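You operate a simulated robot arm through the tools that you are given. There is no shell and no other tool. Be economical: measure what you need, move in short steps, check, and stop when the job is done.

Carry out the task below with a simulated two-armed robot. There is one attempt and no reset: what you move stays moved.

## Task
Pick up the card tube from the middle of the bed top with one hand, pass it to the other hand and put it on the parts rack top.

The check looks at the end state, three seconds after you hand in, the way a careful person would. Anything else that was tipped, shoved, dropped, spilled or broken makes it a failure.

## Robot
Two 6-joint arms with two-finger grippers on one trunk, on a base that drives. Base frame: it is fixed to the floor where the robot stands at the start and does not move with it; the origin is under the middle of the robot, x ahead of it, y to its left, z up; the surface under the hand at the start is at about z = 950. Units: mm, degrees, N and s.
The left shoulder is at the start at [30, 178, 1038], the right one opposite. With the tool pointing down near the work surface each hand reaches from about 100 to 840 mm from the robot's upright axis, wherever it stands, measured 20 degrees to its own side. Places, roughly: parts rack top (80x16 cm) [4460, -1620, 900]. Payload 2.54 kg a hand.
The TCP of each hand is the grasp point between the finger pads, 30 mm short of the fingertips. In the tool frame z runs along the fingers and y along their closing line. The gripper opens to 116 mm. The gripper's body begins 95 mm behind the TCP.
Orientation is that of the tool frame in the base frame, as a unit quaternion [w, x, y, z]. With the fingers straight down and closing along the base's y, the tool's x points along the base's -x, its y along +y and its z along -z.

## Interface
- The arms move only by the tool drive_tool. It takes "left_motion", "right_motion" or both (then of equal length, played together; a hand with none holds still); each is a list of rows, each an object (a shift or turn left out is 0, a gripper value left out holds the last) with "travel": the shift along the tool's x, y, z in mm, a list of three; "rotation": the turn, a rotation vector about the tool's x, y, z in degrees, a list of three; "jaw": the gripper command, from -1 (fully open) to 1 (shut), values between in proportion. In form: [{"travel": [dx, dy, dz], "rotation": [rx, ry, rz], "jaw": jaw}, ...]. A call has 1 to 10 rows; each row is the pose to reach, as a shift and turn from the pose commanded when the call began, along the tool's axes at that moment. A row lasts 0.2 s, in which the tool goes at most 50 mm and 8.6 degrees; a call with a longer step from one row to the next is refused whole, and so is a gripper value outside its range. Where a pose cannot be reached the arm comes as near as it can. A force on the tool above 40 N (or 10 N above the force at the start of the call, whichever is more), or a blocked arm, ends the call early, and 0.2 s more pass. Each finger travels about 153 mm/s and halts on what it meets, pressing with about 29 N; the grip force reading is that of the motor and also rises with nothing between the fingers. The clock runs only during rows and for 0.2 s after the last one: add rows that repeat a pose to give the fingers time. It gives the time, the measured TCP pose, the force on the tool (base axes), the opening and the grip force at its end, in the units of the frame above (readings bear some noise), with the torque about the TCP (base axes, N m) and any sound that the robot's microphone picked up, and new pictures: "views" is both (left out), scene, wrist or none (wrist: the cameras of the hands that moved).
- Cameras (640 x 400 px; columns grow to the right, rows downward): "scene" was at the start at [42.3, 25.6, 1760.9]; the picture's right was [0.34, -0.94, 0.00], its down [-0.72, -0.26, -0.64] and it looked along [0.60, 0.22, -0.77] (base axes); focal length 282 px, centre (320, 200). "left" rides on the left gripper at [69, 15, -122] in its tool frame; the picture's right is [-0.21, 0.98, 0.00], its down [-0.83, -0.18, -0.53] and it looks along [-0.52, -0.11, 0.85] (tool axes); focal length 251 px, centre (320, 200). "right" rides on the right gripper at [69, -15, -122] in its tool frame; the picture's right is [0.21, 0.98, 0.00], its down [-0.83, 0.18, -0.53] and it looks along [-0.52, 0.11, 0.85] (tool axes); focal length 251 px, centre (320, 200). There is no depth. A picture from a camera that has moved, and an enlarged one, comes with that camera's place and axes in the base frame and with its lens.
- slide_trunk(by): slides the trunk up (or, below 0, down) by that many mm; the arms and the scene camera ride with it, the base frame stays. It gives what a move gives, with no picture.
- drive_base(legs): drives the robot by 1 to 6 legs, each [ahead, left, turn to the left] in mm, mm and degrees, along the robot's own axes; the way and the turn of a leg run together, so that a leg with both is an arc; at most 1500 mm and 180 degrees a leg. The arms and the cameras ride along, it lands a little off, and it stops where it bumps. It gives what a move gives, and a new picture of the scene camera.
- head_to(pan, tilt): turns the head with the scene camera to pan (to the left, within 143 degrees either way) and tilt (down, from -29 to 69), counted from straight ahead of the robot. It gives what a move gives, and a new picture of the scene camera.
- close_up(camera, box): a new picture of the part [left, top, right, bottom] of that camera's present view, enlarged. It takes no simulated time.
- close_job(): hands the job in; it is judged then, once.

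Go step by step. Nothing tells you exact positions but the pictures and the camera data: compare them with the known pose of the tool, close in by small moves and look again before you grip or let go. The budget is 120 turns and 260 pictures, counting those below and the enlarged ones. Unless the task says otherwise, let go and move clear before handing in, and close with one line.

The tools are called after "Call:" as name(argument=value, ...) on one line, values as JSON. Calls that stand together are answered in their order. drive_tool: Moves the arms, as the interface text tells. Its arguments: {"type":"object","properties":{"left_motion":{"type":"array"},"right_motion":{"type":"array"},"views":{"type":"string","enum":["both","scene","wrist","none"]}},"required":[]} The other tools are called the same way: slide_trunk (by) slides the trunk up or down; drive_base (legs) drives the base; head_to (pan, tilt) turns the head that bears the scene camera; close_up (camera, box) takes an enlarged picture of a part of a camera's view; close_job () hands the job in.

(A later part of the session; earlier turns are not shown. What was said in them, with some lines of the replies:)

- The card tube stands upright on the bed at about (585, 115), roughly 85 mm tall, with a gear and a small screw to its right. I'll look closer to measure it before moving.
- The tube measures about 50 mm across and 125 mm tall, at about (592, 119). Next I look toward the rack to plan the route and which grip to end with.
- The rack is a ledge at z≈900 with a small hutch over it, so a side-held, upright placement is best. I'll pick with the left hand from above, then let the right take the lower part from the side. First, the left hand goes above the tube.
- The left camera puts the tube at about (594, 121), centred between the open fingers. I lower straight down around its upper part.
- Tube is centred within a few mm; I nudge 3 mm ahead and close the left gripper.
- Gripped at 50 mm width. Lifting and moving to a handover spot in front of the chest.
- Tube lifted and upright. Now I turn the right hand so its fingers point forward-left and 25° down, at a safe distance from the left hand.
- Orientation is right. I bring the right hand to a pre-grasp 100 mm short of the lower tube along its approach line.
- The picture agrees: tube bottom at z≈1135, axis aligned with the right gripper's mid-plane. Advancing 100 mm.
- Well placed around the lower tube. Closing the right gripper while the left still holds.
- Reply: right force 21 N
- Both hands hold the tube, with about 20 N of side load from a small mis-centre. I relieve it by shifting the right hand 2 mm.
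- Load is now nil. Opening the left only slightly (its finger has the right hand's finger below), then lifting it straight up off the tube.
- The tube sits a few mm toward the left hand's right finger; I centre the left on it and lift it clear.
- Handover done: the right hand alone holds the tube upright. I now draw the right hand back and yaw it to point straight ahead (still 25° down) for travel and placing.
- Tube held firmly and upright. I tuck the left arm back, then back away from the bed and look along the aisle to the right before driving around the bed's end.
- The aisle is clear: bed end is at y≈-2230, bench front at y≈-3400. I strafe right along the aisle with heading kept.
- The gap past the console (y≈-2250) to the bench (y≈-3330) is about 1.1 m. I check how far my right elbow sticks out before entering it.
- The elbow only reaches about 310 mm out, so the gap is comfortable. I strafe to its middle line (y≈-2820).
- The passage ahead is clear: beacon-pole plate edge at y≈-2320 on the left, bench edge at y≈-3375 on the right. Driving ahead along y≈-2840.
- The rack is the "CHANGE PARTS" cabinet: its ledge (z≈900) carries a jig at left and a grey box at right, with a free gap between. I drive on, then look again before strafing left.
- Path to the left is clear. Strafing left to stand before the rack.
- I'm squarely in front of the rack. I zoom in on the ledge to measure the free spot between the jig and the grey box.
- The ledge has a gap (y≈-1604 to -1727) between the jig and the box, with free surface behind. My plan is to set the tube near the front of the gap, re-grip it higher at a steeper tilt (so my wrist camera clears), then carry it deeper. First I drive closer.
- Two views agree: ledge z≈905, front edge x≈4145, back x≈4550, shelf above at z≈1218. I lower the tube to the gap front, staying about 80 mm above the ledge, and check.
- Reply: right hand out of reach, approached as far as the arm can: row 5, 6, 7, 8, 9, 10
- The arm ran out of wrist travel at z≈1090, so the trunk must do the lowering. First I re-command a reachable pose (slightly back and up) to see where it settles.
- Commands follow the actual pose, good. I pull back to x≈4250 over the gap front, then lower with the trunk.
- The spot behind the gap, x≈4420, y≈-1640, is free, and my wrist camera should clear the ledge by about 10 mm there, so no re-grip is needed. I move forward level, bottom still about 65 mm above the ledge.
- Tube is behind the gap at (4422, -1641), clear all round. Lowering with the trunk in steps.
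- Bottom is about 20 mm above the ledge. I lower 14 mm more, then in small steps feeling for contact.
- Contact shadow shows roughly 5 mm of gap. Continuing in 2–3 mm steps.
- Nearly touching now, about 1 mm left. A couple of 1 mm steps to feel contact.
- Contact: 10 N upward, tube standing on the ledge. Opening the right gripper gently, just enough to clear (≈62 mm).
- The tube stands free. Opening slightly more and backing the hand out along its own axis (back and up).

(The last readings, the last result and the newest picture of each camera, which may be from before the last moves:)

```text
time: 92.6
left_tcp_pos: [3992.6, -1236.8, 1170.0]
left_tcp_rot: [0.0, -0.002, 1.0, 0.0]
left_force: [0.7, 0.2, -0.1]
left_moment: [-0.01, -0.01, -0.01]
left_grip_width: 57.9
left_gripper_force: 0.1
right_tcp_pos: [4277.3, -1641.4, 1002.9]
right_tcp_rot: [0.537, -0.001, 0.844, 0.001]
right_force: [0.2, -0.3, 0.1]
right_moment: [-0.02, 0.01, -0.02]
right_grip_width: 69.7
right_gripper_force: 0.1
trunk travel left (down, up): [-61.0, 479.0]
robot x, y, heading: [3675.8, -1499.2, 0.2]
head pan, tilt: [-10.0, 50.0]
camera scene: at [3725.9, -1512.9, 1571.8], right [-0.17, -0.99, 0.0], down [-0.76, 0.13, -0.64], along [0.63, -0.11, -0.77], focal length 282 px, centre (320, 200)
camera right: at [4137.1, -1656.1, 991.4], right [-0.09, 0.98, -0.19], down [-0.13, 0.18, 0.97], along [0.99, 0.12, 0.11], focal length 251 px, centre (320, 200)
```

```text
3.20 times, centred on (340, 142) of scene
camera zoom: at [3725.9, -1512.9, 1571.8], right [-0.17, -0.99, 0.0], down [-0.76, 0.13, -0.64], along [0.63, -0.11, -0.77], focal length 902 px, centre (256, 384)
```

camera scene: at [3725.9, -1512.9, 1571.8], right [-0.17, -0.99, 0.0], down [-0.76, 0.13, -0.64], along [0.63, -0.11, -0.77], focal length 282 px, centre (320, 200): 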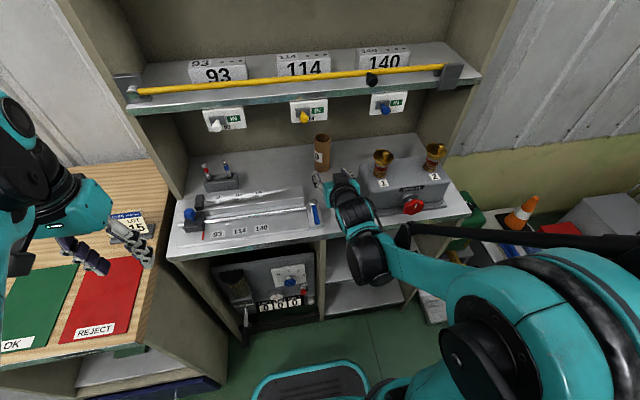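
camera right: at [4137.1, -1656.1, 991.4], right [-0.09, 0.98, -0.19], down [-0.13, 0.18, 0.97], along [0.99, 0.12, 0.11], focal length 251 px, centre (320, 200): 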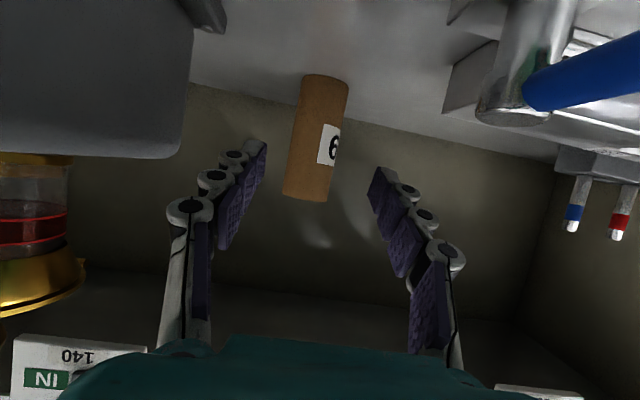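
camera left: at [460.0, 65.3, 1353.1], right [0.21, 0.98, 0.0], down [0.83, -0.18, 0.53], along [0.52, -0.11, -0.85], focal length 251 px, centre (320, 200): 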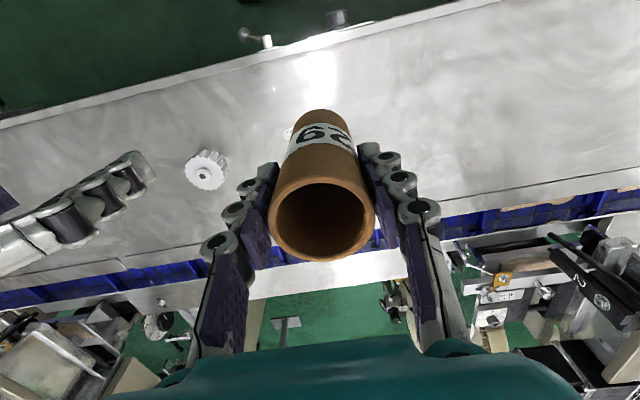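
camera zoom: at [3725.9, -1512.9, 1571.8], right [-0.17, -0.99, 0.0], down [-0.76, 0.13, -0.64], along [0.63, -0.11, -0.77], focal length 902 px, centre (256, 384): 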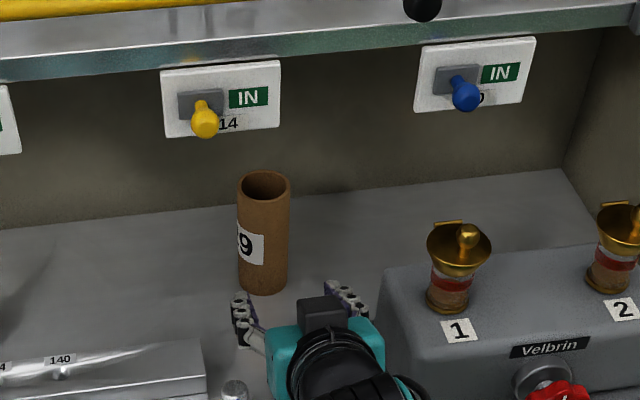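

The tube stands upright and alone on the rack ledge, with nothing around it disturbed. I raise the trunk and back the robot off to be fully clear, then check once more.

Call:
slide_trunk(by=70)

Call:
drive_base(legs=[[-300, 0, 0]])

Call:
close_up(camera="scene", box=[160, 60, 480, 260])

```text
time: 93.7
left_tcp_pos: [3991.8, -1236.3, 1240.3]
left_tcp_rot: [0.0, -0.001, 1.0, 0.001]
left_force: [0.4, 0.7, -0.2]
left_moment: [-0.01, 0.02, 0.0]
left_grip_width: 58.2
left_gripper_force: 0.1
right_tcp_pos: [4275.7, -1640.5, 1073.6]
right_tcp_rot: [0.537, 0.0, 0.844, 0.0]
right_force: [0.1, 0.4, 0.6]
right_moment: [0.02, 0.02, 0.0]
right_grip_width: 69.6
right_gripper_force: 0.0
trunk travel left (down, up): [-131.0, 409.0]
robot x, y, heading: [3680.0, -1504.8, 0.4]
head pan, tilt: [-10.0, 50.0]
```

```text
time: 95.8
left_tcp_pos: [3688.4, -1238.1, 1240.8]
left_tcp_rot: [0.0, 0.0, 1.0, 0.0]
left_force: [-0.2, 0.2, 0.2]
left_moment: [-0.02, -0.02, 0.03]
left_grip_width: 58.0
left_gripper_force: 0.0
right_tcp_pos: [3972.9, -1641.8, 1073.9]
right_tcp_rot: [0.537, 0.0, 0.844, 0.0]
right_force: [-0.4, 0.2, 1.1]
right_moment: [0.01, 0.04, 0.01]
right_grip_width: 69.2
right_gripper_force: 0.0
trunk travel left (down, up): [-131.0, 409.0]
robot x, y, heading: [3377.4, -1501.4, 0.2]
head pan, tilt: [-10.0, 50.0]
camera scene: at [3421.5, -1513.7, 1641.9], right [-0.17, -0.99, 0.0], down [-0.75, 0.13, -0.64], along [0.63, -0.11, -0.77], focal length 282 px, centre (320, 200)
```

scene: 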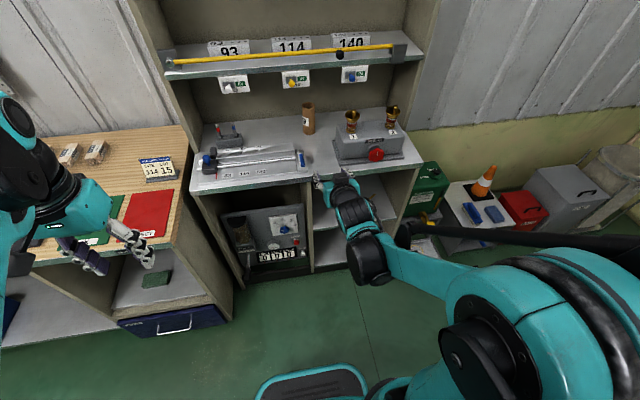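

```text
2.00 times, centred on (320, 160) of scene
camera zoom: at [3421.5, -1513.7, 1641.9], right [-0.17, -0.99, 0.0], down [-0.75, 0.13, -0.64], along [0.63, -0.11, -0.77], focal length 564 px, centre (320, 280)
```

zoom: 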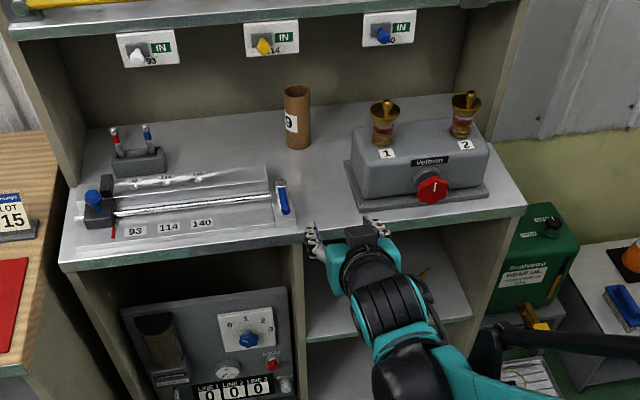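

The tube stands upright on the rack ledge, both hands are clear and everything around it is where it was. Handing in.

Call:
close_job()

```text
The job is handed in.
```

I picked up the card tube with the left hand, passed it to the right and stood it upright on the parts rack top. In the last picture both hands were clear and nothing around it looked moved.
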